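You operate a simulated robot arm through the tools that you are given. There is no shell and no other tool. Be economical: measure what you need, move in short steps, check, and stop when the job is done.

Carry out the task below with a simulated robot arm. There is one attempt and no reset: what you move stays moved.

TASK
Switch the scanner on, scan the carton the white card names, pack it in the long tray and press OK.
Fine: One scan only.
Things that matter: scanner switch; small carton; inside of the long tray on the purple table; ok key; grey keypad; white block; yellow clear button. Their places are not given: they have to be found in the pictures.

It is judged by the outcome, as a careful person would: the job done as asked, and still so three seconds after it is handed in. It fails if anything else is knocked over, pushed out of place, dropped, spilled or broken.

THE ROBOT
A 7-joint arm with a two-finger parallel gripper, fixed in place. Base frame: the origin is at the foot of the arm, x ahead of it, y to its left, z up; the work surface is at about z = 0. Lengths are in cm, angles in rad, forces in N, time in s.
With the tool pointing down near the work surface it reaches from about 24 to 62 cm from the base axis. Its first joint turns from -1.152 to 1.152 rad. Payload 2.6 kg.
Tool frame: the origin (TCP) lies between the finger pads and is the grasp point; the fingertips stand 3 cm ahead of it; z points along the fingers, y is the line along which they close. The gripper opens to 9.4 cm. The fingers are 2.8 cm wide and 1 cm thick; the gripper's body (5 by 9.6 cm) begins 5.5 cm behind the TCP.
Orientation is that of the tool frame in the base frame, as a unit quaternion [w, x, y, z]. With the fingers straight down and closing along the base's y, the tool's x points along the base's -x, its y along +y and its z along -z.

THE INTERFACE
- The arm moves only by the tool move_arm. Its argument "motion" is a list of rows, each a list of 7 numbers: the shift along the tool's x, y, z in cm, then the turn, a rotation vector about the tool's x, y, z in rad, then the finger opening in cm, from 0 to 9.4. In form: [[tx, ty, tz, ax, ay, az, jaw], ...]. A call has 1 to 12 rows; each row shifts and turns the commanded pose from where the row before left it, along the tool's axes as they then stand. A row lasts 0.2 s, in which the tool goes at most 5 cm and 0.15 rad; a call with a longer step from one row to the next is refused whole, and so is a gripper value outside its range. A pose out of reach is approached as far as the arm can. The call stops where the force on the tool passes 70 N (or 10 N more than at its start, if that is more) or the arm is blocked; 0.2 s more then pass. The fingers move at their own pace (about 7.2 cm/s each) and stop on an object; they squeeze with about 36 N. The grip force told is the motor's: it shows also when the fingers shut on nothing. Time passes only in rows, and 0.2 s behind the last, so rows that do not move let the fingers close. It gives the time, the measured TCP pose, the force on the tool (base axes), the opening and the grip force at its end, in the units of the frame above (readings bear some noise), and new pictures: "show" is both (left out), scene, wrist or none.
- Cameras (640 x 400 px; columns grow to the right, rows downward): "scene" is fixed at [4, 44.11, 55.42]; the picture's right is [-0.71, -0.70, 0.00], its down [-0.47, 0.47, -0.75] and it looks along [0.52, -0.53, -0.67] (base axes); focal length 214 px, centre (320, 200). "wrist" rides on the gripper at [-3.7, 0, -5.8] in the tool frame; the picture's right is [0.00, -1.00, 0.00], its down [0.97, 0.00, -0.24] and it looks along [0.24, 0.00, 0.97] (tool axes); focal length 218 px, centre (320, 200).
- pixel_to_xyz(camera, pixels): for up to 12 pixels [column, row] of the newest picture of that camera ("zoom" is the newest enlarged one), the place [x, y, z] in the base frame of the surface seen there, good to about 0.2 cm. No time passes.
- close_up(camera, box): a new picture of the part [left, top, right, bottom] of that camera's present view, enlarged. No time passes.
- finish_job(): hands the job in; it is judged then, once.

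Work in short steps. Measure before you move; look again where a grasp or a placing could have gone wrong, and mend it. You have 80 turns and 120 pictures in all, those below and enlarged ones among them. Open the gripper and draw the arm clear of the work before you hand the job in, unless the task says otherwise; then end with one line.

The tools are called after "Call:" as a command line: name --pt "numbers of a row" for each row, then --argument value for the rest, lists and objects as JSON in quotes. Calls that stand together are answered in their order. move_arm: Moves the arm, as the interface text tells. Its arguments: {"type":"object","properties":{"motion":{"type":"array","items":{"type":"array","items":{"type":"number"}}},"show":{"type":"string","enum":["both","scene","wrist","none"]}},"required":["motion"]} The other tools are called the same way: pixel_to_xyz (camera, pixels) gives the place of the surface under pixels of a picture; close_up (camera, box) takes an enlarged picture of a part of a camera's view; finish_job () hands the job in.

At the start:

```text
time_s: 0.0
position: [30.98, 18.52, 39.92]
tool_rot: [0.0, 0.0, 1.0, 0.001]
ft_force: [0.4, -0.2, -0.6]
gripper_width: 9.38
grasp_force: 0.0
```

scene: 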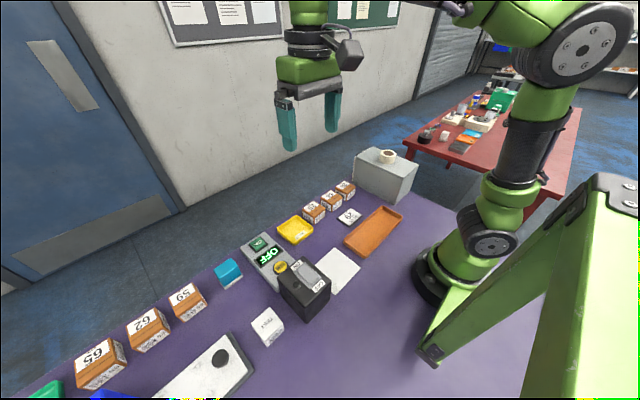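
wrist: 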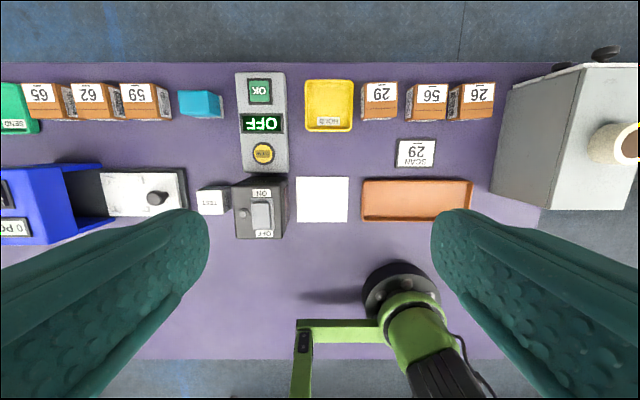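

The wrist view shows the card "SCAN 29", the keypad, the scanner with its ON/OFF rocker and the tray. I enlarge the key areas and measure them.

Call:
close_up --camera "wrist" --box '[170, 60, 350, 250]'

Call:
close_up --camera "wrist" --box '[340, 60, 520, 230]'

Call:
close_up --camera "scene" --box '[220, 160, 420, 350]'

Call:
pixel_to_xyz --camera "wrist" --pixels '[[260, 90], [262, 153], [262, 195], [262, 214], [262, 232], [380, 88], [380, 110], [416, 153], [320, 198], [416, 200], [366, 182], [468, 216]]'

```text
2.11 times, centred on (260, 155) of wrist
```

zoom: 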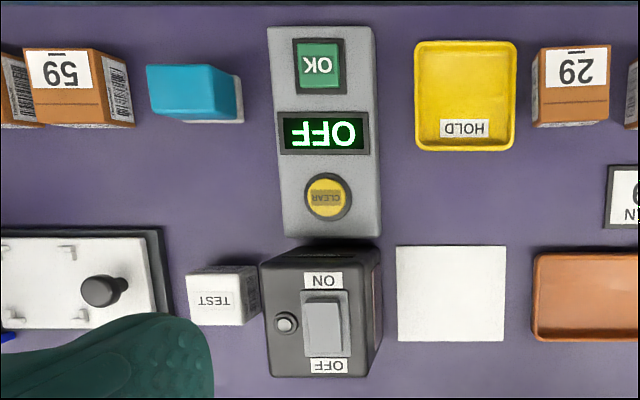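

```text
2.35 times, centred on (430, 145) of wrist
```

zoom: 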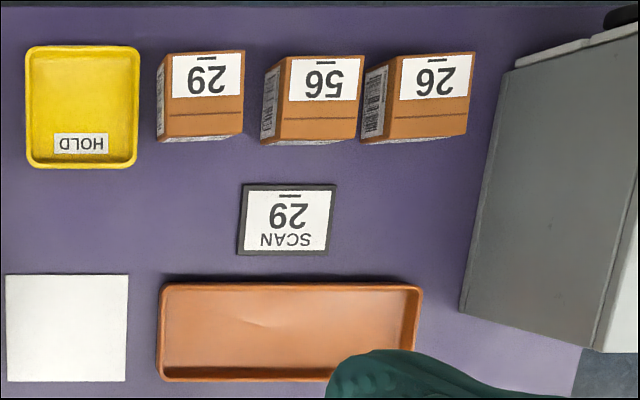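

```text
2.11 times, centred on (320, 255) of scene
```

zoom: 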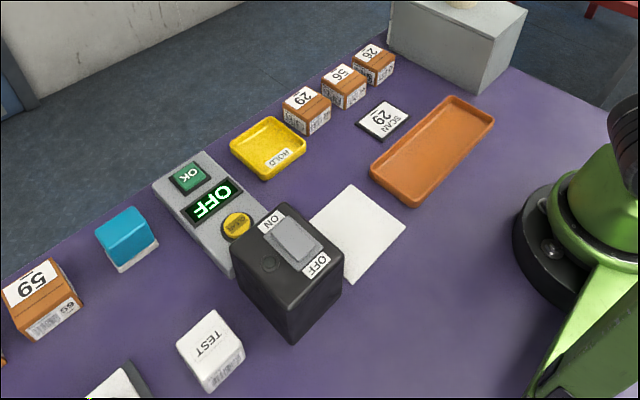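

```text
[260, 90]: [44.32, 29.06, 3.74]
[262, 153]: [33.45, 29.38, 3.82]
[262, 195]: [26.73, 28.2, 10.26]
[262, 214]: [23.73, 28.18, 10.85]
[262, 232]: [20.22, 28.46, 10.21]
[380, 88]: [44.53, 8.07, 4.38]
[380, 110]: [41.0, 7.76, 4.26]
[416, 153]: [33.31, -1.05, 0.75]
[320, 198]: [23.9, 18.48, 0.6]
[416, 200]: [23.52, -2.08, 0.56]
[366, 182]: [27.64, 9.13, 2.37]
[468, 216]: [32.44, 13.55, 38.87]
```

The digits can be misread upside down (29 against 62), so I look closer at the cartons and the card.

Call:
close_up --camera "wrist" --box '[355, 70, 445, 170]'

Call:
close_up --camera "wrist" --box '[0, 60, 190, 220]'

Call:
close_up --camera "scene" --box '[290, 170, 370, 230]'

```text
4.00 times, centred on (400, 120) of wrist
```

zoom: 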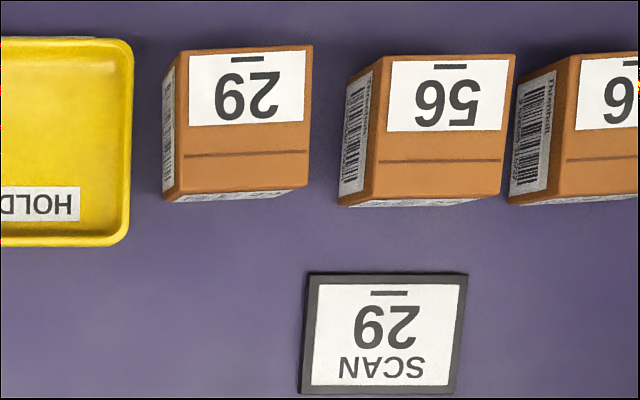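

```text
2.50 times, centred on (95, 140) of wrist
```

zoom: 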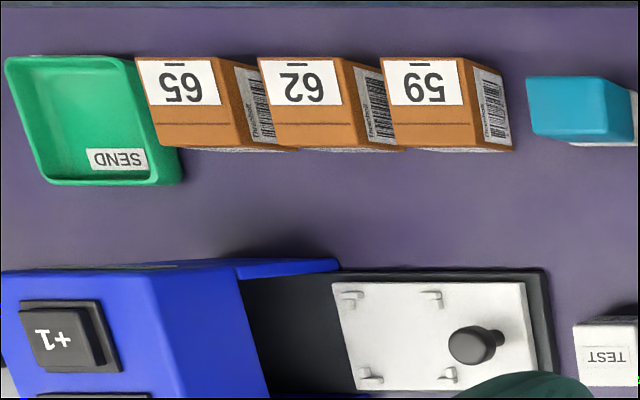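

```text
6.67 times, centred on (330, 200) of scene
```

zoom: 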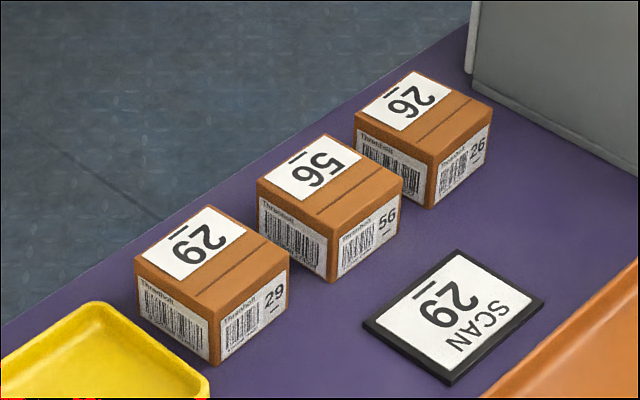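

Target: the underlined "29" carton next to the HOLD tray. Now I measure the rocker, the carton and the tray corners in the wrist view.

Call:
pixel_to_xyz --camera "wrist" --pixels '[[262, 201], [262, 205], [262, 210], [262, 220], [262, 226], [253, 214], [271, 214], [245, 213], [284, 182], [286, 205], [284, 235], [240, 235]]'

Call:
pixel_to_xyz --camera "wrist" --pixels '[[363, 84], [396, 84], [363, 115], [395, 115], [360, 100], [364, 180], [470, 182], [363, 219], [390, 200], [440, 195], [299, 180], [345, 220]]'

Call:
move_arm --pt "1 2 4 0 0 0 6" --pt "1 2 4 0 0 0 3" --pt "1 2 4 0 0 0 0" --pt "1 2 4 0 0 0 0" --pt "1 1.7 2 0 0 0 0" --pt "0 0 0 0 0 0 0"

```text
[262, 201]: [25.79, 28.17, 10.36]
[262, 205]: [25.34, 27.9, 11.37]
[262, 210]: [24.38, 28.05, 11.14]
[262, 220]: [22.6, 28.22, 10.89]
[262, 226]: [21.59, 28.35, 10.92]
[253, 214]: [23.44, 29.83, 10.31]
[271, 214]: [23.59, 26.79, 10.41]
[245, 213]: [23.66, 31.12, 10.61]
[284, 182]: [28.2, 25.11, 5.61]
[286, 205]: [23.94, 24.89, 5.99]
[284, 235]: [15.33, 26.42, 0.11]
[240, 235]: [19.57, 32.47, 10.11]
```

```text
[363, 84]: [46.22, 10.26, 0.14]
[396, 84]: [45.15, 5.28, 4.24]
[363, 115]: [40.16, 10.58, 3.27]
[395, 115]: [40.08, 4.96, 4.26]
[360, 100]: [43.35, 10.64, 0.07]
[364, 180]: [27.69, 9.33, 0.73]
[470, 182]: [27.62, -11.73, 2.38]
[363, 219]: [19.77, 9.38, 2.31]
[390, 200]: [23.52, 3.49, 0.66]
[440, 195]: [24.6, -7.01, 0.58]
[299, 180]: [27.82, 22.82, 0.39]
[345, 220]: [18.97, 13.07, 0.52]
```

```text
time_s: 1.4
position: [26.01, 28.0, 21.81]
tool_rot: [0.0, 0.0, 1.0, -0.001]
ft_force: [0.0, 0.1, -0.6]
gripper_width: 0.0
grasp_force: 32.9
```

scene: 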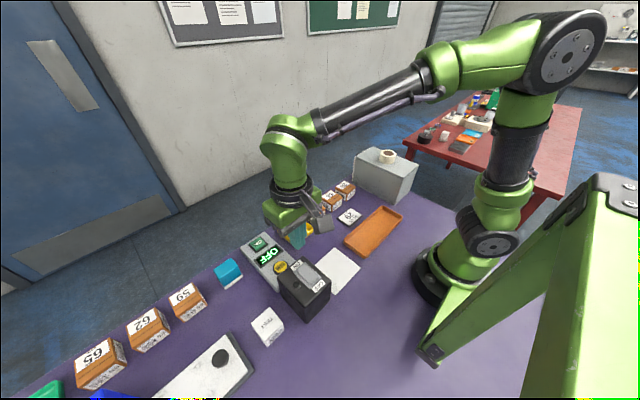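
wrist: 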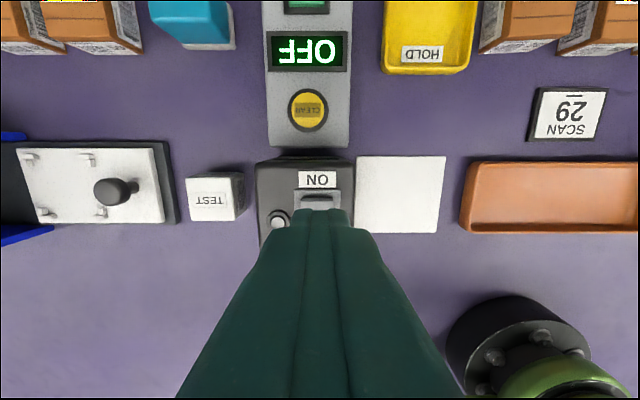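

The closed fingers stand over the ON end (rocker top z≈11.4 at x≈25.3). I lower to just above, then press in small steps.

Call:
move_arm --pt "0.5 0 3 0 0 0 0" --pt "0.2 0.1 3.4 0 0 0 0" --pt "0 0 0.4 0 0 0 0" --pt "0 0 0.3 0 0 0 0" --pt "0 0 0.3 0 0 0 0" --pt "0 0 0.2 0 0 0 0" --pt "0 0 0.2 0 0 0 0"

```text
time_s: 3.0
position: [25.38, 28.3, 14.14]
tool_rot: [0.0, 0.0, 1.0, 0.0]
ft_force: [0.8, 0.6, 1.2]
gripper_width: 0.0
grasp_force: 33.1
```

scene: 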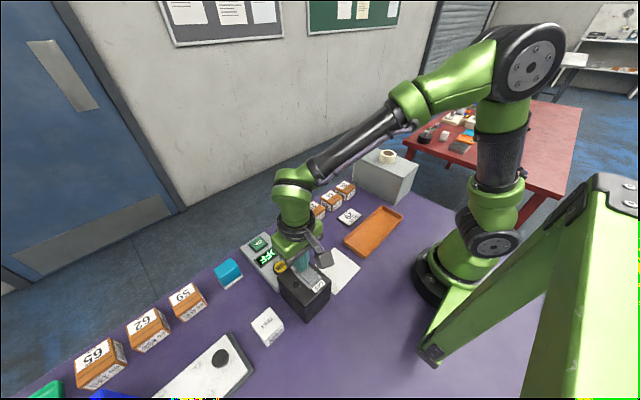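
wrist: 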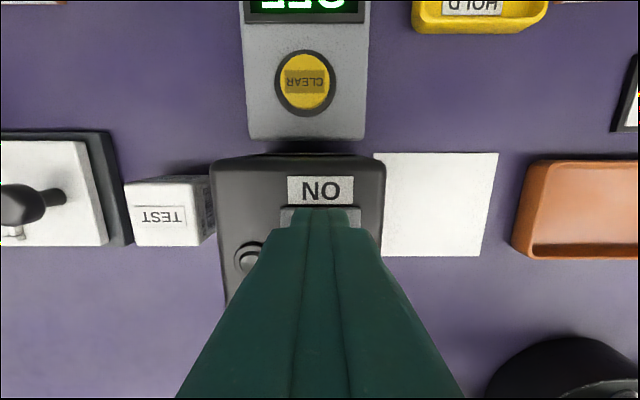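

Contact is just beginning; I press further.

Call:
move_arm --pt "0 0 0.2 0 0 0 0" --pt "0 0 0.2 0 0 0 0" --pt "0 0 0.2 0 0 0 0" --pt "0 0 0.15 0 0 0 0" --pt "0 0 0 0 0 0 0" --show "wrist"

```text
time_s: 3.9
position: [25.54, 28.4, 13.96]
tool_rot: [0.003, 0.003, 1.0, 0.003]
ft_force: [0.9, -0.5, 3.0]
gripper_width: 0.01
grasp_force: 33.1
stopped in row 4: the force on the tool passed its limit (the readings are from after the stop); the commanded pose is now the measured one
```

wrist: 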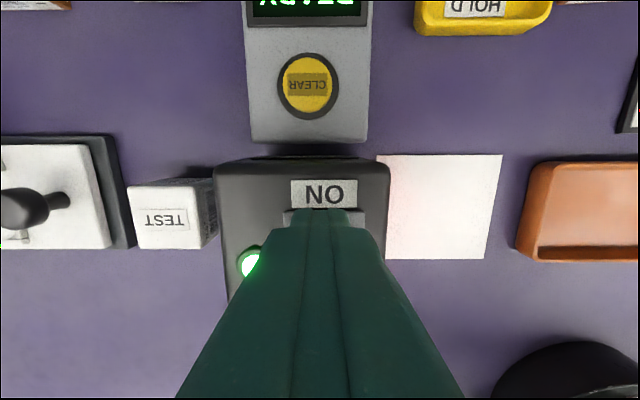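

The scanner is on: lamp green, display reads READY, and a red tint on the mat says the beam goes to -y. I raise up, go toward -y and tilt to look at the scanner's reading face, turning the gripper on the way.

Call:
move_arm --pt "0 0 -4 0 0 0 0" --pt "0 0 -4 0 0 0 2" --pt "0 -4 -2 0 0 0 4" --pt "0 -5 0 0 0 0 6" --pt "0 -5 0 -0.15 0 0 6" --pt "0 -4 0 -0.15 0 0 8" --pt "0 -3 0 -0.15 0 0 9.4" --pt "0 -2 0 -0.15 0 0 9.4" --pt "0 0 0 0 0 0 9.4"

```text
time_s: 5.9
position: [25.35, 5.55, 21.62]
tool_rot: [0.005, 0.001, 0.954, 0.299]
ft_force: [1.1, -1.0, -0.2]
gripper_width: 9.37
grasp_force: 0.1
```

scene: 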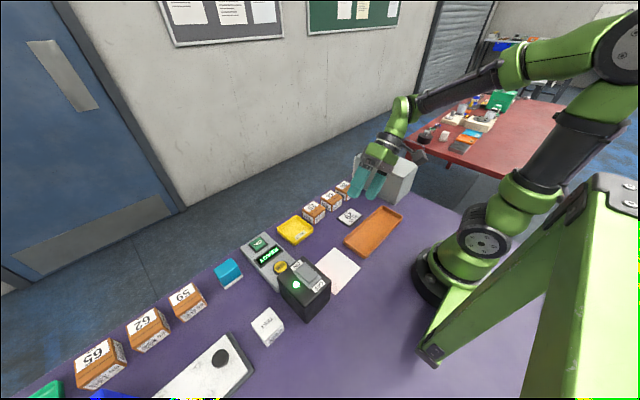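
wrist: 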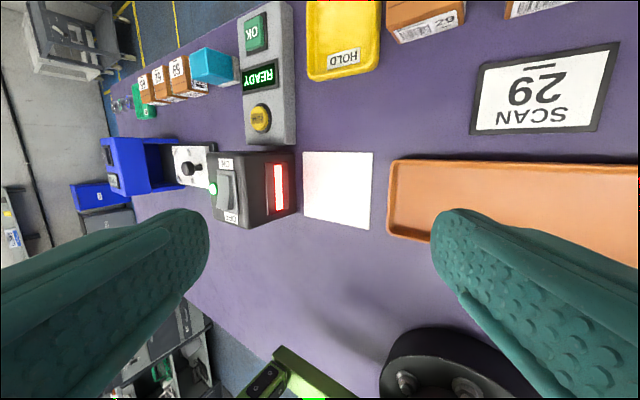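

The red window on the -y face is at (279, 187). I measure it and the surroundings.

Call:
pixel_to_xyz --camera "wrist" --pixels '[[279, 187], [279, 167], [279, 208], [275, 187], [284, 187], [266, 185], [293, 185], [305, 155], [370, 227], [395, 200], [392, 165], [430, 32]]'

Call:
close_up --camera "wrist" --box '[210, 0, 510, 240]'

```text
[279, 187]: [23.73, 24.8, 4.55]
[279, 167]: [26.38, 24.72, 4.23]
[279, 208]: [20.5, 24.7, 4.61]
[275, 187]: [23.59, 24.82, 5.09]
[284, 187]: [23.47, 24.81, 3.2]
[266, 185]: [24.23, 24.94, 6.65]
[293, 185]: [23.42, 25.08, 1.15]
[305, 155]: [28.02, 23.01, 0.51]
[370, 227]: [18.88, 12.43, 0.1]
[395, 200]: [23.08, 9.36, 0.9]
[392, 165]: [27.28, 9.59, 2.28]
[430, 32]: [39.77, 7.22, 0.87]
```

```text
1.67 times, centred on (360, 120) of wrist
```

zoom: 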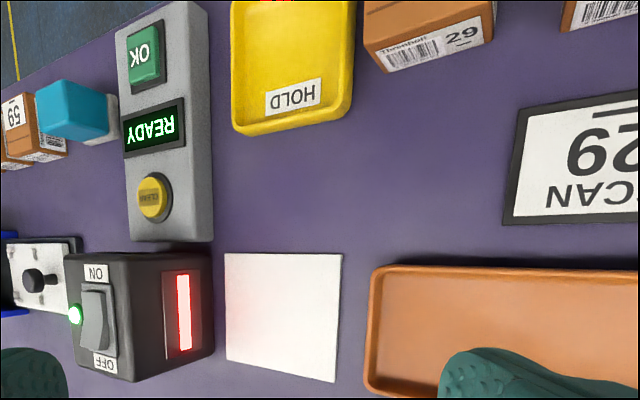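

The window spans x 20.5–26.4 at z≈4.4 on the face y=24.8. I level the tool and move over the 29 carton to measure it closely.

Call:
move_arm --pt "0 0 0 0.15 0 0 9.4" --pt "0 0 0 0.15 0 0 9.4" --pt "0 0 0 0.15 0 0 9.4" --pt "0 0 0 0.15 0 0 9.4" --pt "-4 0.5 0 0.007 0 0 9.4" --pt "-4 0.6 0 0 0 0 9.4" --pt "-4 0.6 0 0 0 0 9.4" --pt "-4.2 0.5 0 0 0 0 9.4" --pt "0 0 0 0 0 0 9.4" --show "wrist"

```text
time_s: 7.9
position: [41.37, 7.92, 21.53]
tool_rot: [0.003, 0.002, 1.0, -0.001]
ft_force: [0.7, 0.7, -0.4]
gripper_width: 9.38
grasp_force: 0.1
```

wrist: 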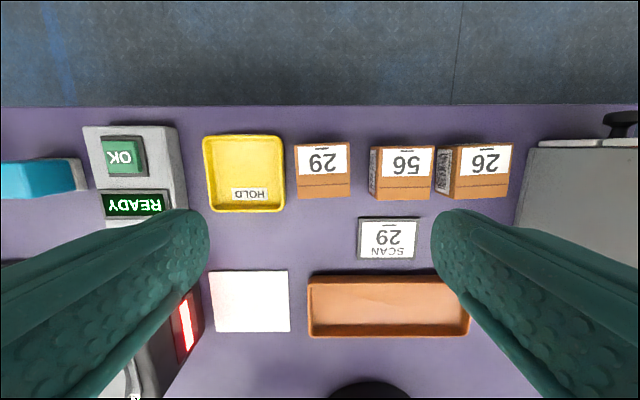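

Call:
pixel_to_xyz --camera "wrist" --pixels '[[297, 146], [346, 146], [300, 184], [348, 184], [322, 143], [322, 193], [296, 165], [349, 165], [373, 170], [283, 165], [310, 280], [468, 335]]'

Call:
close_up --camera "wrist" --box '[270, 120, 400, 210]'

```text
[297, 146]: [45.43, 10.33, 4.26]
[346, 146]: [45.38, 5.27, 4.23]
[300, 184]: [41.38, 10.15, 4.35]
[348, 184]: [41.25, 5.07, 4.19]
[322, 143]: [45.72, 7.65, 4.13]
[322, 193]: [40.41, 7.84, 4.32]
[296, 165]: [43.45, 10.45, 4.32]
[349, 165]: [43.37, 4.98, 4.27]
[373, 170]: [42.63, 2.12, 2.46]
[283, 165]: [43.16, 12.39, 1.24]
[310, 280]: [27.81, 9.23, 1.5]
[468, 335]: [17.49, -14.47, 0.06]
```

```text
4.44 times, centred on (335, 165) of wrist
```

zoom: 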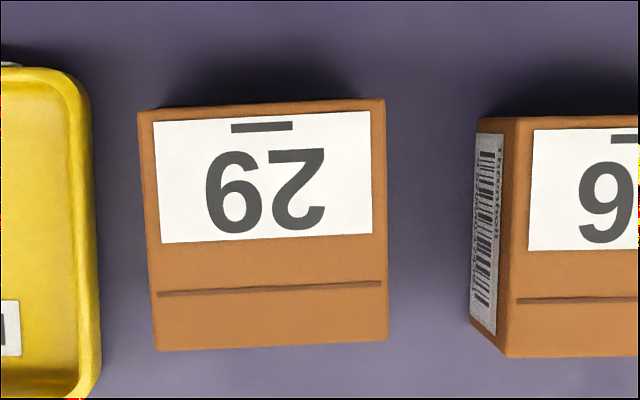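

Carton spans x 40.3–45.7, y 5.0–10.5, top 4.3. I turn the gripper 90° so it closes along x (leaving the +y barcode free), centring above it.

Call:
move_arm --pt "-1.7 -0.17 0.5 0 0 0 9.4" --pt "0 0 0.8 0 0 -0.15 9.4" --pt "0 0 0.8 0 0 -0.15 9.4" --pt "0 0 0.8 0 0 -0.15 9.4" --pt "0 0 0.8 0 0 -0.15 9.4" --pt "0 0 0.8 0 0 -0.15 9.4" --pt "0 0 0.8 0 0 -0.15 9.4" --pt "0 0 0.8 0 0 -0.15 9.4" --pt "0 0 0.8 0 0 -0.15 9.4" --pt "0 0 0.8 0 0 -0.15 9.4" --pt "0 0 0.8 0 0 -0.15 9.4" --pt "0 0 0 0 0 -0.07 9.4"

```text
time_s: 10.5
position: [43.38, 7.75, 12.99]
tool_rot: [0.003, -0.706, 0.708, -0.004]
ft_force: [0.2, -0.7, -0.9]
gripper_width: 9.4
grasp_force: 0.0
```

scene: 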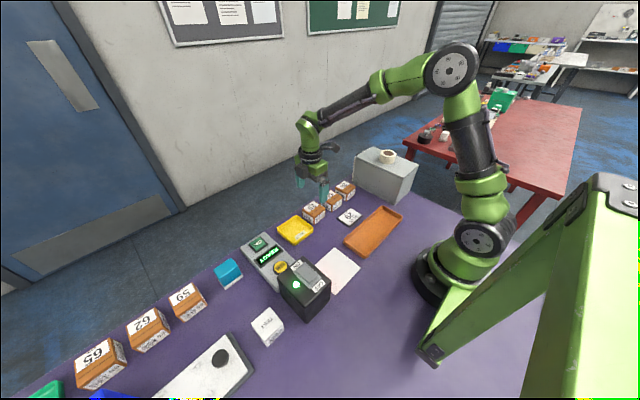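
wrist: 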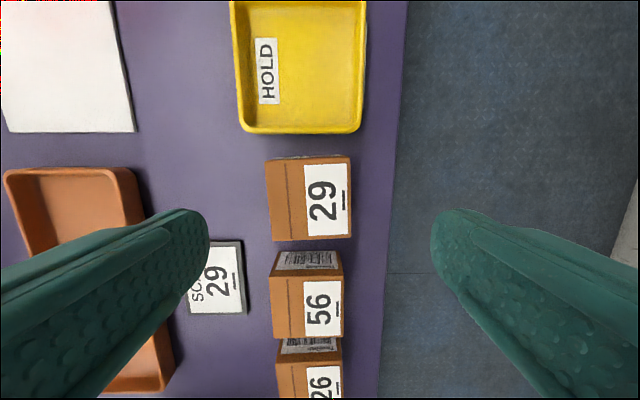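

Call:
pixel_to_xyz --camera "wrist" --pixels '[[272, 200], [347, 200], [310, 165], [310, 236], [270, 235], [347, 165]]'

```text
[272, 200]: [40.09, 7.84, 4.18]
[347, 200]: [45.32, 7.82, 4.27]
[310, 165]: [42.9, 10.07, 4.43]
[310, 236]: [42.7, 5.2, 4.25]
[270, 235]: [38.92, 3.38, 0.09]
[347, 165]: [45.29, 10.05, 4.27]
```

Carton centre is x≈42.75; I correct by 0.6 cm, descend to TCP z≈3.5 and close.

Call:
move_arm --pt "0 0.6 2 0 0 0 9.4" --pt "0 0 3 0 0 0 9.4" --pt "0 0 3 0 0 0 9.4" --pt "0 0 1.5 0 0 0 9.4" --pt "0 0 0 0 0 0 7" --pt "0 0 0 0 0 0 5" --pt "0 0 0 0 0 0 4.5" --pt "0 0 0 0 0 0 4.5"

```text
time_s: 12.3
position: [42.76, 7.74, 3.66]
tool_rot: [0.002, -0.705, 0.709, -0.003]
ft_force: [0.1, 0.2, 0.1]
gripper_width: 6.27
grasp_force: 36.2
```

scene: 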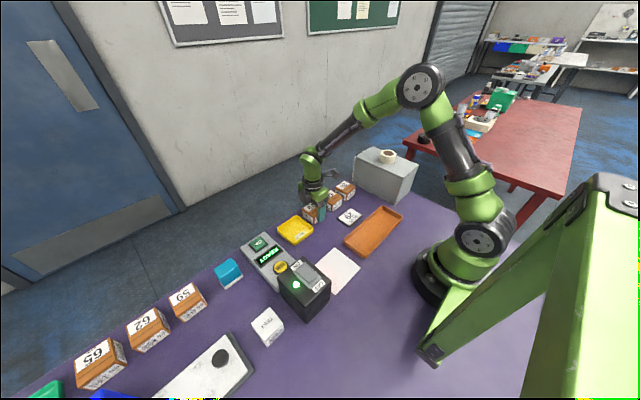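
wrist: 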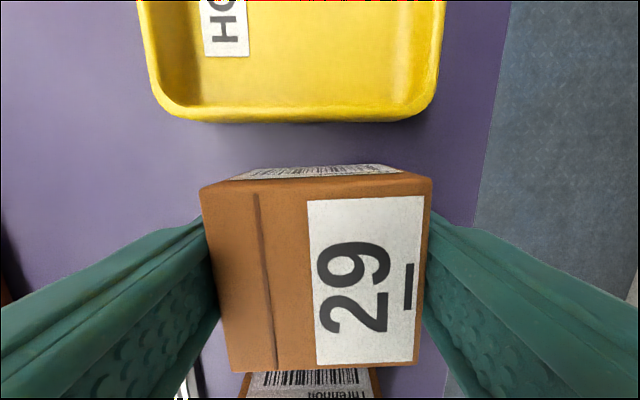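

Gripped, the +y barcode is free. I lift high, carry it above the mat at y≈14, well above the beam.

Call:
move_arm --pt "0 0 -2 0 0 0 4.5" --pt "0 0 -4 0 0 0 4.5" --pt "0 0 -4 0 0 0 4.5" --pt "0 0 -4 0 0 0 4.5" --pt "-1 3.2 0 0 0 0 4.5" --pt "-1 4 0 0 0 0 4.5" --pt "-1.3 4 0 0 0 0 4.5" --pt "-1.5 4 0 0 0 0 4.5" --pt "-1.5 4 0 0 0 0 4.5" --pt "0 0 0 0 0 0 4.5"

```text
time_s: 14.5
position: [23.59, 14.22, 17.44]
tool_rot: [0.002, -0.705, 0.709, -0.003]
ft_force: [-0.6, 0.1, -1.3]
gripper_width: 6.21
grasp_force: 36.1
```

scene: 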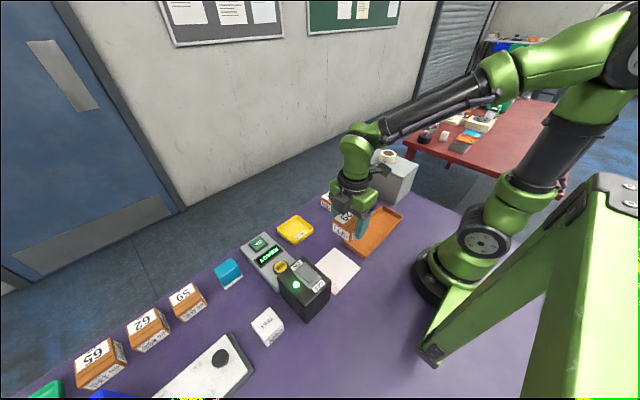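
wrist: 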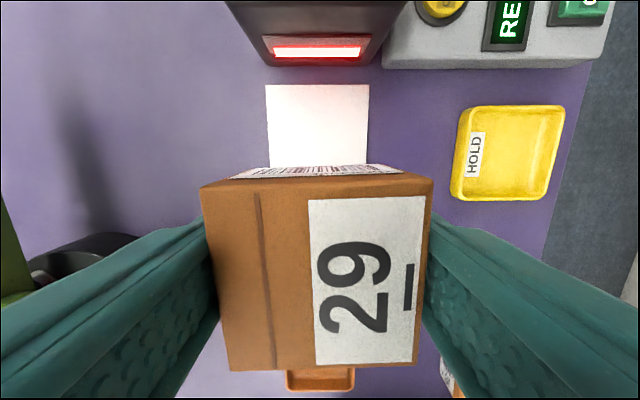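

The barcode faces the window, aligned in x, still READY. I lower it into the beam height.

Call:
move_arm --pt "0 0 4 0 0 0 4.5" --pt "0 0 4 0 0 0 4.5" --pt "0 0 2.5 0 0 0 4.5" --pt "0 0 1 0 0 0 4.5" --pt "0 0 0 0 0 0 4.5"

```text
time_s: 15.7
position: [23.45, 14.19, 6.02]
tool_rot: [0.002, -0.705, 0.709, -0.003]
ft_force: [0.0, 0.8, -1.2]
gripper_width: 6.2
grasp_force: 36.1
```

scene: 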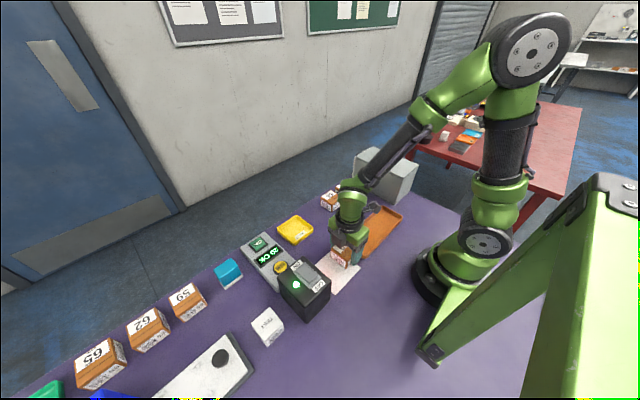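
wrist: 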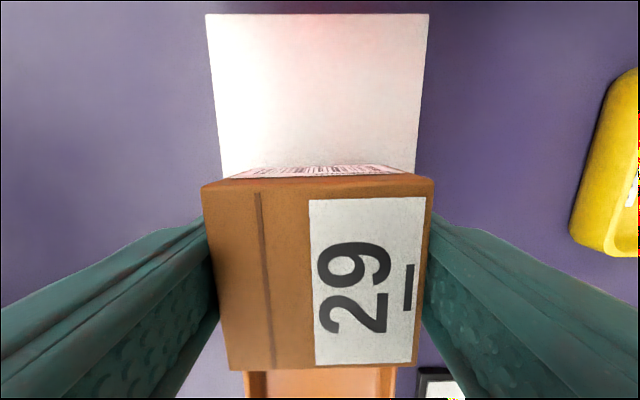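

The display changed; I read it.

Call:
close_up --camera "scene" --box '[230, 225, 310, 275]'

```text
8.00 times, centred on (270, 250) of scene
```

zoom: 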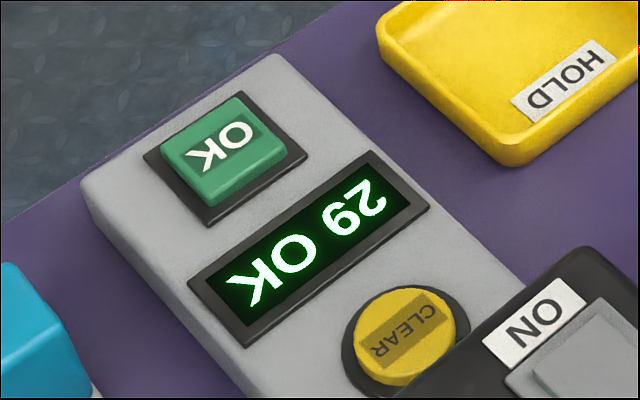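

It reads "29 OK": one scan taken. I lift straight up out of the beam and carry it over the far end of the long tray.

Call:
move_arm --pt "0 0 -4 0 0 0 4.5" --pt "0 0 -4 0 0 0 4.5" --pt "0 0 -3 0 0 0 4.5" --pt "3 -0.3 0 0 0 0 4.5" --pt "4 -0.3 0 0 0 0 4.5" --pt "4 0 0 0 0 0 4.5" --pt "4 0 0 0 0 0 4.5" --pt "4 0 0 0 0 0 4.5" --pt "2 0 0 0 0 0 4.5" --pt "0 0 0 0 0 0 4.5" --show "scene"

Call:
move_arm --pt "0 0 0 0 0 0.15 4.5" --pt "0 0 0 0 0 0.15 4.5" --pt "0 0 0 0 0 0.15 4.5" --pt "0 0 0 0 0 0.15 4.5" --pt "0 0 0 0 0 0.15 4.5" --pt "0 0 0 0 0 0.15 4.5" --pt "0 0 0 0 0 0.15 4.5" --pt "0 0 0 0 0 0.15 4.5" --pt "0 0 0 0 0 0.15 4.5" --pt "0 0 0 0 0 0.15 4.5" --pt "0 0 0 0 0 0.07 4.5" --pt "0 0 0 0 0 0 4.5"

```text
time_s: 17.9
position: [24.05, -7.05, 17.02]
tool_rot: [0.002, -0.705, 0.709, -0.003]
ft_force: [-0.6, 0.1, -1.3]
gripper_width: 6.19
grasp_force: 36.2
```

scene: 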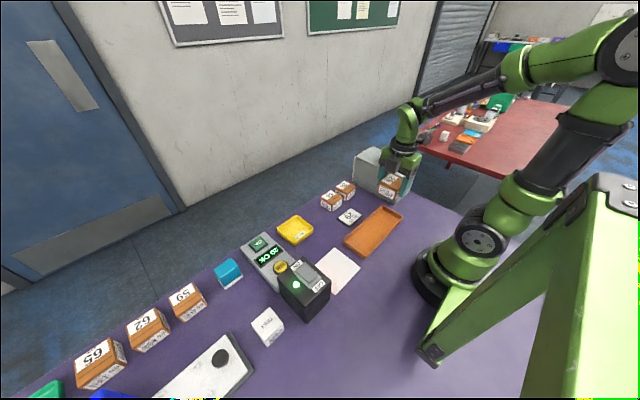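

```text
time_s: 20.5
position: [24.0, -6.9, 17.06]
tool_rot: [0.004, 0.003, 1.0, 0.0]
ft_force: [-0.6, 0.2, -2.0]
gripper_width: 6.2
grasp_force: 35.7
```

scene: 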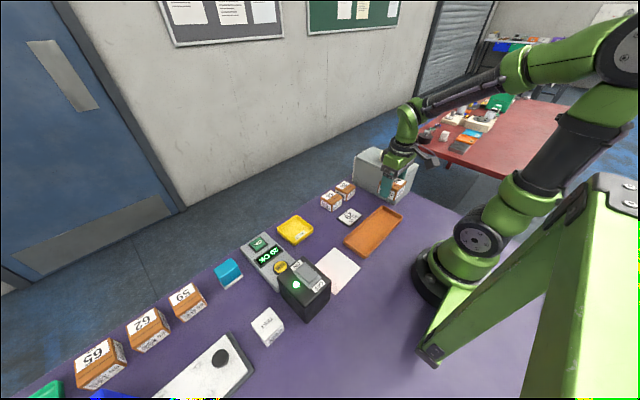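
wrist: 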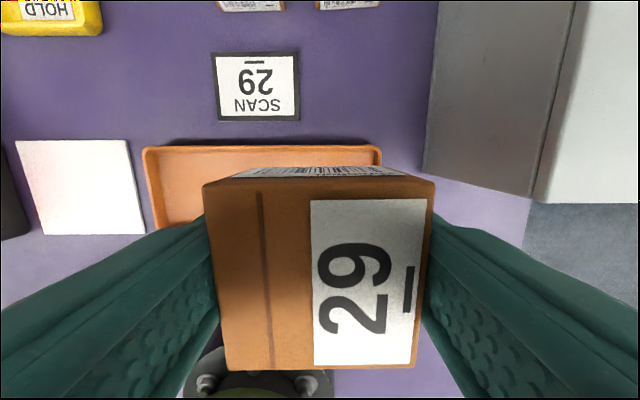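

Call:
pixel_to_xyz --camera "wrist" --pixels '[[250, 148], [250, 153], [250, 160], [378, 150], [373, 152], [148, 152], [160, 215], [320, 182], [320, 366], [206, 200], [430, 200], [180, 190]]'

```text
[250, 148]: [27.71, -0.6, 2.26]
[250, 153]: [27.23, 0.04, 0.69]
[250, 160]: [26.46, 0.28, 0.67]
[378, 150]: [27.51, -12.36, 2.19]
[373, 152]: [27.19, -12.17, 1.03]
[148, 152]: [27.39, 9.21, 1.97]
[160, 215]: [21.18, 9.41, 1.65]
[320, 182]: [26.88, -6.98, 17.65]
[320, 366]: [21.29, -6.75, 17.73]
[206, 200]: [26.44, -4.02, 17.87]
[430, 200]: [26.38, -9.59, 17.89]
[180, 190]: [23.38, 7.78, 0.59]
```

Carton spans x 21.3–26.9; the tray inside runs about 20.3–27.2, y to -12. I shift to y≈-4.8, x≈23.8 and lower to just above the floor.

Call:
move_arm --pt "0.2 2.1 0 0 0 0 4.5" --pt "0 0 4 0 0 0 4.5" --pt "0 0 4 0 0 0 4.5" --pt "0 0 2 0 0 0 4.5" --pt "0 0 1.5 0 0 0 4.5" --pt "0 0 0.7 0 0 0 4.5" --pt "0 0 0 0 0 0 4.5"

```text
time_s: 22.1
position: [23.78, -4.81, 4.81]
tool_rot: [0.003, 0.002, 1.0, -0.002]
ft_force: [-0.1, -0.4, -1.4]
gripper_width: 6.2
grasp_force: 35.5
```

scene: 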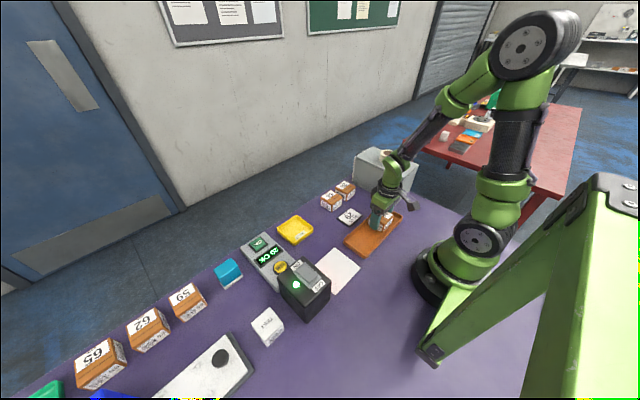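
wrist: 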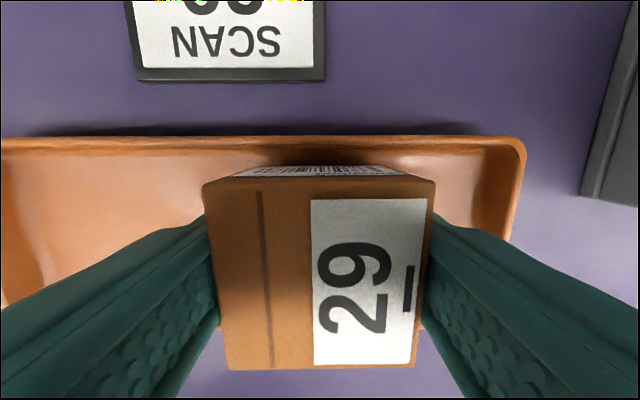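

The carton is inside the tray, about 0.4 cm above the floor. I creep down until contact.

Call:
move_arm --pt "0 0 0.2 0 0 0 4.5" --pt "0 0 0.15 0 0 0 4.5" --pt "0 0 0.1 0 0 0 4.5" --pt "0 0 0 0 0 0 4.5" --show "none"

```text
time_s: 23.1
position: [23.85, -4.8, 4.41]
tool_rot: [0.003, 0.002, 1.0, 0.0]
ft_force: [0.4, -0.2, -1.7]
gripper_width: 6.2
grasp_force: 35.9
```

Call:
move_arm --pt "0 0 0.1 0 0 0 4.5" --pt "0 0 0.1 0 0 0 4.5" --pt "0 0 0 0 0 0 4.5" --show "wrist"

```text
time_s: 23.9
position: [23.89, -4.93, 4.3]
tool_rot: [0.004, 0.002, 1.0, -0.001]
ft_force: [0.3, -0.5, -2.0]
gripper_width: 6.22
grasp_force: 36.1
```

wrist: 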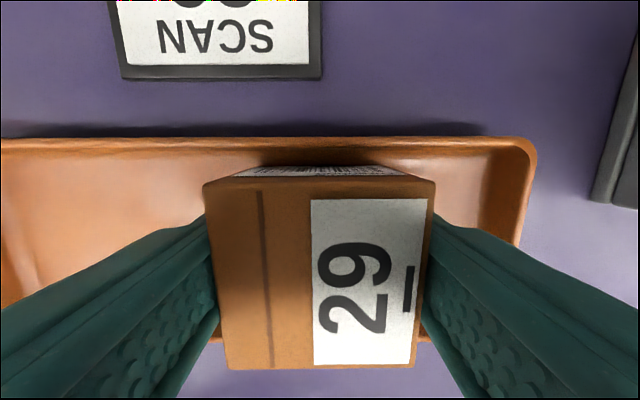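

Call:
move_arm --pt "0 0 0.1 0 0 0 4.5" --pt "0 0 0.1 0 0 0 4.5" --pt "0 0 0 0 0 0 4.5" --show "none"

```text
time_s: 24.7
position: [23.86, -4.87, 4.06]
tool_rot: [0.004, 0.003, 1.0, -0.001]
ft_force: [-6.3, -4.2, 31.0]
gripper_width: 6.21
grasp_force: 36.4
```

Contact (31 N). I open a little, then rise straight up.

Call:
move_arm --pt "0 0 -0.1 0 0 0 6.2" --pt "0 0 0 0 0 0 8" --pt "0 0 0 0 0 0 8" --pt "0 0 -2 0 0 0 8" --pt "0 0 -4 0 0 0 8" --pt "0 0 -4 0 0 0 8" --pt "0 0 -4 0 0 0 8" --pt "0 0 0 0 0 0 8"

Call:
close_up --camera "scene" --box '[230, 190, 420, 310]'

```text
time_s: 26.5
position: [23.85, -4.7, 17.98]
tool_rot: [0.003, 0.002, 1.0, 0.0]
ft_force: [0.9, -0.3, 0.0]
gripper_width: 7.99
grasp_force: 0.0
```

scene: 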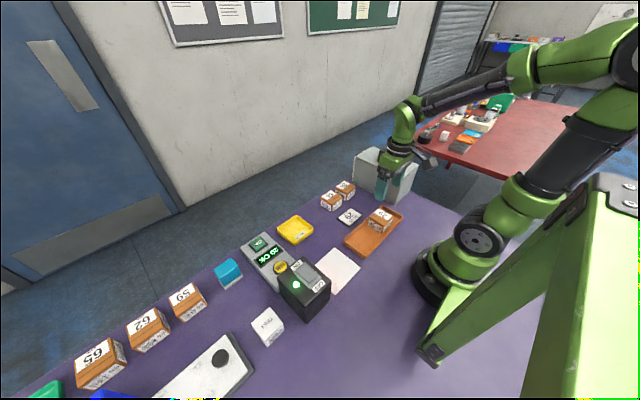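
wrist: 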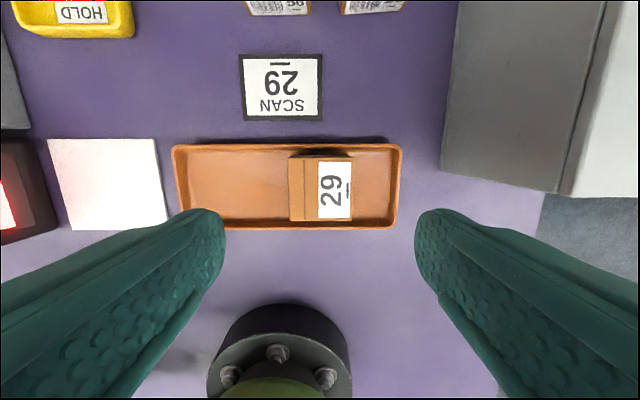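

```text
3.33 times, centred on (325, 250) of scene
```

zoom: 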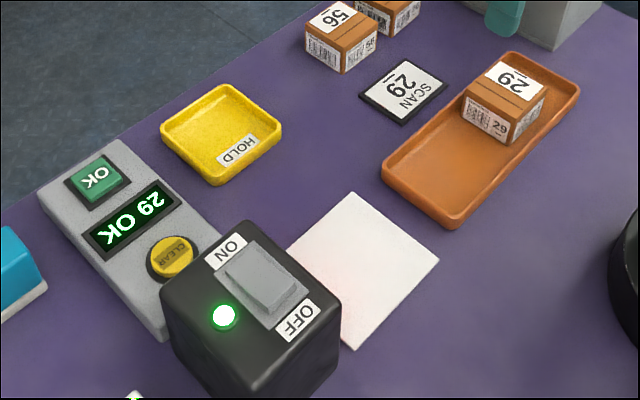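

The carton sits flat in the tray, display still "29 OK". Now I close the fingers and travel high to above the OK key (44.3, 29.1).

Call:
move_arm --pt "-4 2 0 0 0 0 5" --pt "-4 3 0 0 0 0 2" --pt "-3 4 0 0 0 0 0" --pt "-3 4 0 0 0 0 0" --pt "-2 4 0 0 0 0 0" --pt "-2 4 0 0 0 0 0" --pt "-2 4 0 0 0 0 0" --pt "-0.4 4 0 0 0 0 0" --pt "0 4 0 0 0 0 0" --pt "0 0.7 2 0 0 0 0" --pt "0 0 0 0 0 0 0" --show "wrist"

```text
time_s: 28.9
position: [44.31, 28.59, 16.21]
tool_rot: [0.003, 0.002, 1.0, -0.001]
ft_force: [0.1, 0.0, -0.4]
gripper_width: 0.0
grasp_force: 33.2
```

wrist: 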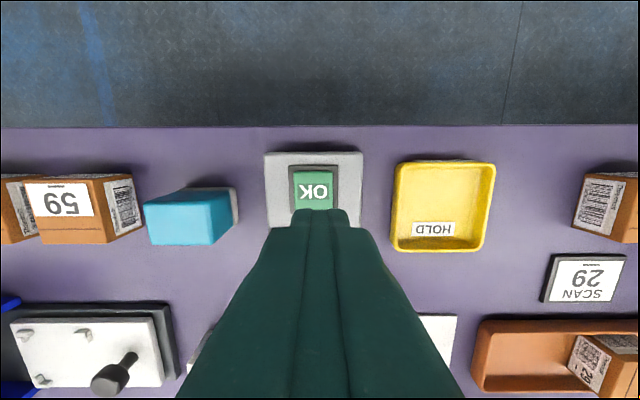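

Call:
pixel_to_xyz --camera "wrist" --pixels '[[312, 175], [312, 190], [312, 204], [296, 190], [329, 190], [275, 190]]'

```text
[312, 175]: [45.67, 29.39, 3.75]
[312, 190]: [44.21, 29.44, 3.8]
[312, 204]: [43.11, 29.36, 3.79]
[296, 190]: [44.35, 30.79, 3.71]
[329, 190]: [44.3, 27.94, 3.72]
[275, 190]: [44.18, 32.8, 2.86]
```

Key centre (44.2, 29.4), top z 3.75. I centre, descend to just above and press softly in small steps.

Call:
move_arm --pt "0 0.8 4 0 0 0 0" --pt "0 0 4 0 0 0 0" --pt "0 0 1 0 0 0 0" --pt "0 0 0.3 0 0 0 0" --pt "0 0 0.2 0 0 0 0" --pt "0 0 0.15 0 0 0 0" --pt "0 0 0 0 0 0 0"

Call:
close_up --camera "scene" --box '[230, 225, 310, 275]'

```text
time_s: 30.5
position: [44.3, 29.69, 6.61]
tool_rot: [0.004, 0.003, 1.0, -0.001]
ft_force: [0.3, -1.2, 1.5]
gripper_width: 0.0
grasp_force: 33.0
```

scene: 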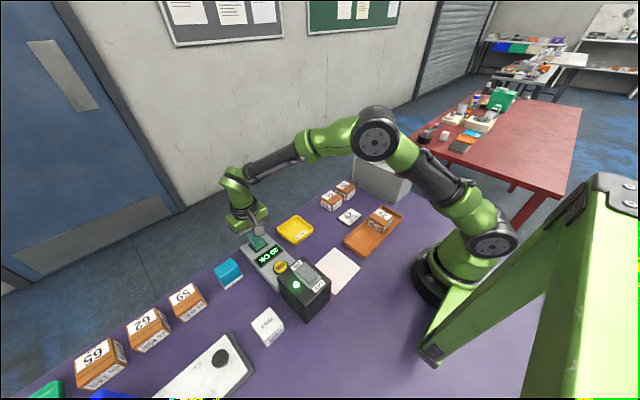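
wrist: 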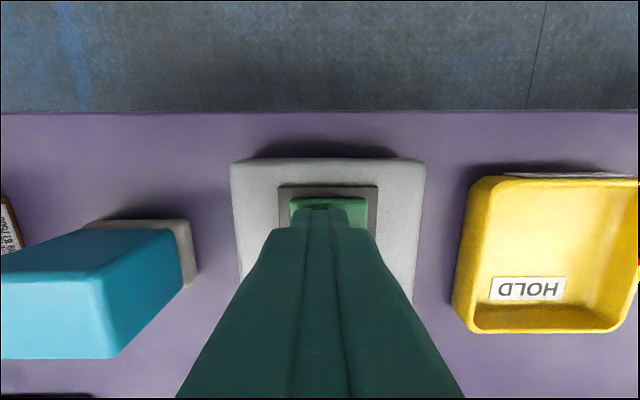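

```text
8.00 times, centred on (270, 250) of scene
```

zoom: 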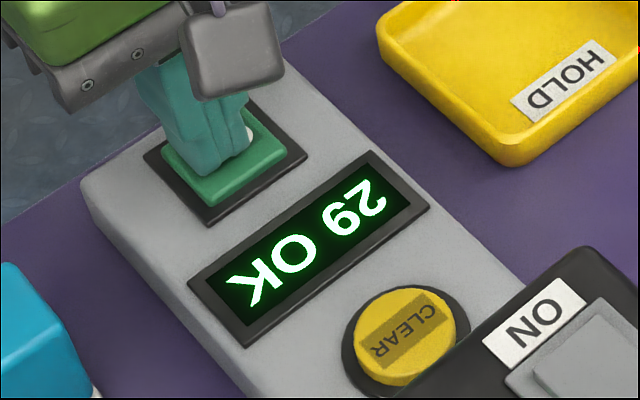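

On the key but perhaps not fully pressed; the display has not changed. I press a bit more.

Call:
move_arm --pt "0 0 0.15 0 0 0 0" --pt "0 0 0.15 0 0 0 0" --pt "0 0 0.1 0 0 0 0" --show "none"

Call:
close_up --camera "scene" --box '[230, 225, 310, 275]'

```text
time_s: 31.3
position: [44.4, 29.63, 6.04]
tool_rot: [0.003, 0.003, 1.0, 0.0]
ft_force: [-5.2, -2.4, 9.5]
gripper_width: 0.01
grasp_force: 33.0
```

```text
8.00 times, centred on (270, 250) of scene
```

zoom: 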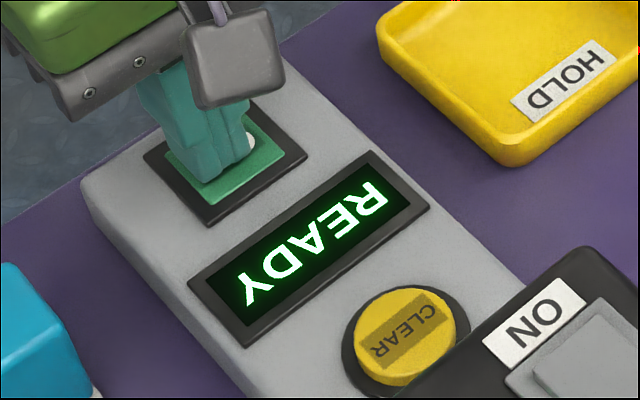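

The key went down and the display returned to READY, so the OK was accepted. I rise straight up, clear of everything, and open the gripper.

Call:
move_arm --pt "0 0 -2 0 0 0 0" --pt "0 0 -4 0 0 0 0" --pt "0 0 -4 0 0 0 0" --pt "0 0 -4 0 0 0 4" --pt "3 -4 -3 0 0 0 9" --pt "3 -4 -3 0 0 0 9.4" --pt "0 0 0 0 0 0 9.4"

Call:
close_up --camera "scene" --box '[230, 170, 420, 330]'

```text
refused: row 5 steps farther than a row can; nothing moved
```

```text
2.50 times, centred on (325, 250) of scene
```

zoom: 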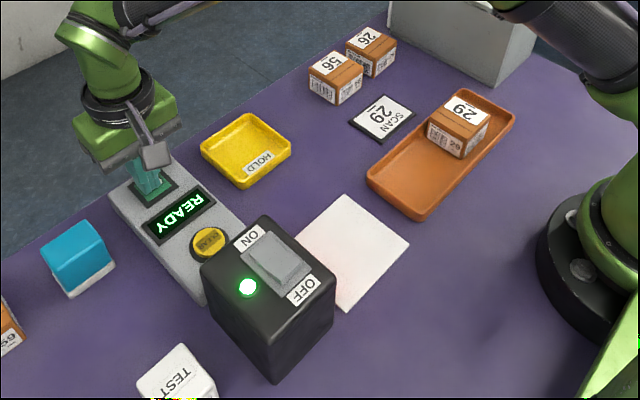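

One row was too long; I repeat with shorter steps.

Call:
move_arm --pt "0 0 -2 0 0 0 0" --pt "0 0 -4 0 0 0 0" --pt "0 0 -4 0 0 0 0" --pt "0 0 -4 0 0 0 4" --pt "2 -3 -3 0 0 0 9" --pt "2 -3 -3 0 0 0 9.4" --pt "0 0 0 0 0 0 9.4"

Call:
close_up --camera "scene" --box '[230, 170, 420, 330]'

```text
time_s: 32.9
position: [40.37, 23.61, 26.25]
tool_rot: [0.003, 0.002, 1.0, 0.0]
ft_force: [0.0, -0.5, -0.5]
gripper_width: 9.42
grasp_force: 0.1
```

scene: 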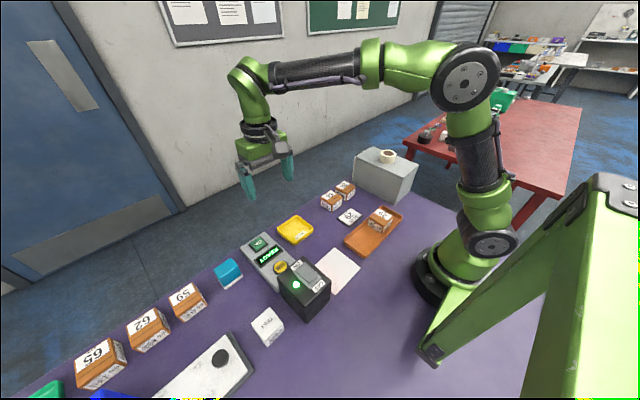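
wrist: 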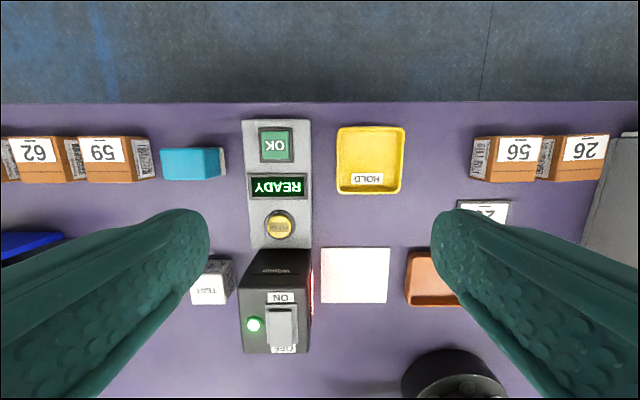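

```text
2.50 times, centred on (325, 250) of scene
```

zoom: 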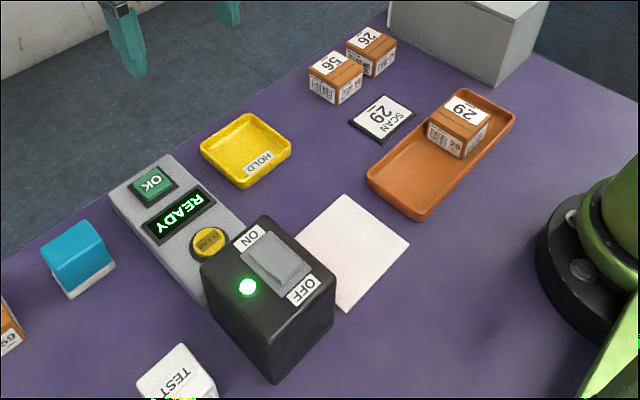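

Everything is in place: scanner on, carton 29 in the tray, OK pressed, arm clear. I hand the job in.

Call:
finish_job

```text
The job is handed in.
```

I switched the scanner on, scanned carton 29 once (the display read "29 OK"), packed it in the long tray and pressed OK, which returned the display to READY; nothing else looked disturbed.
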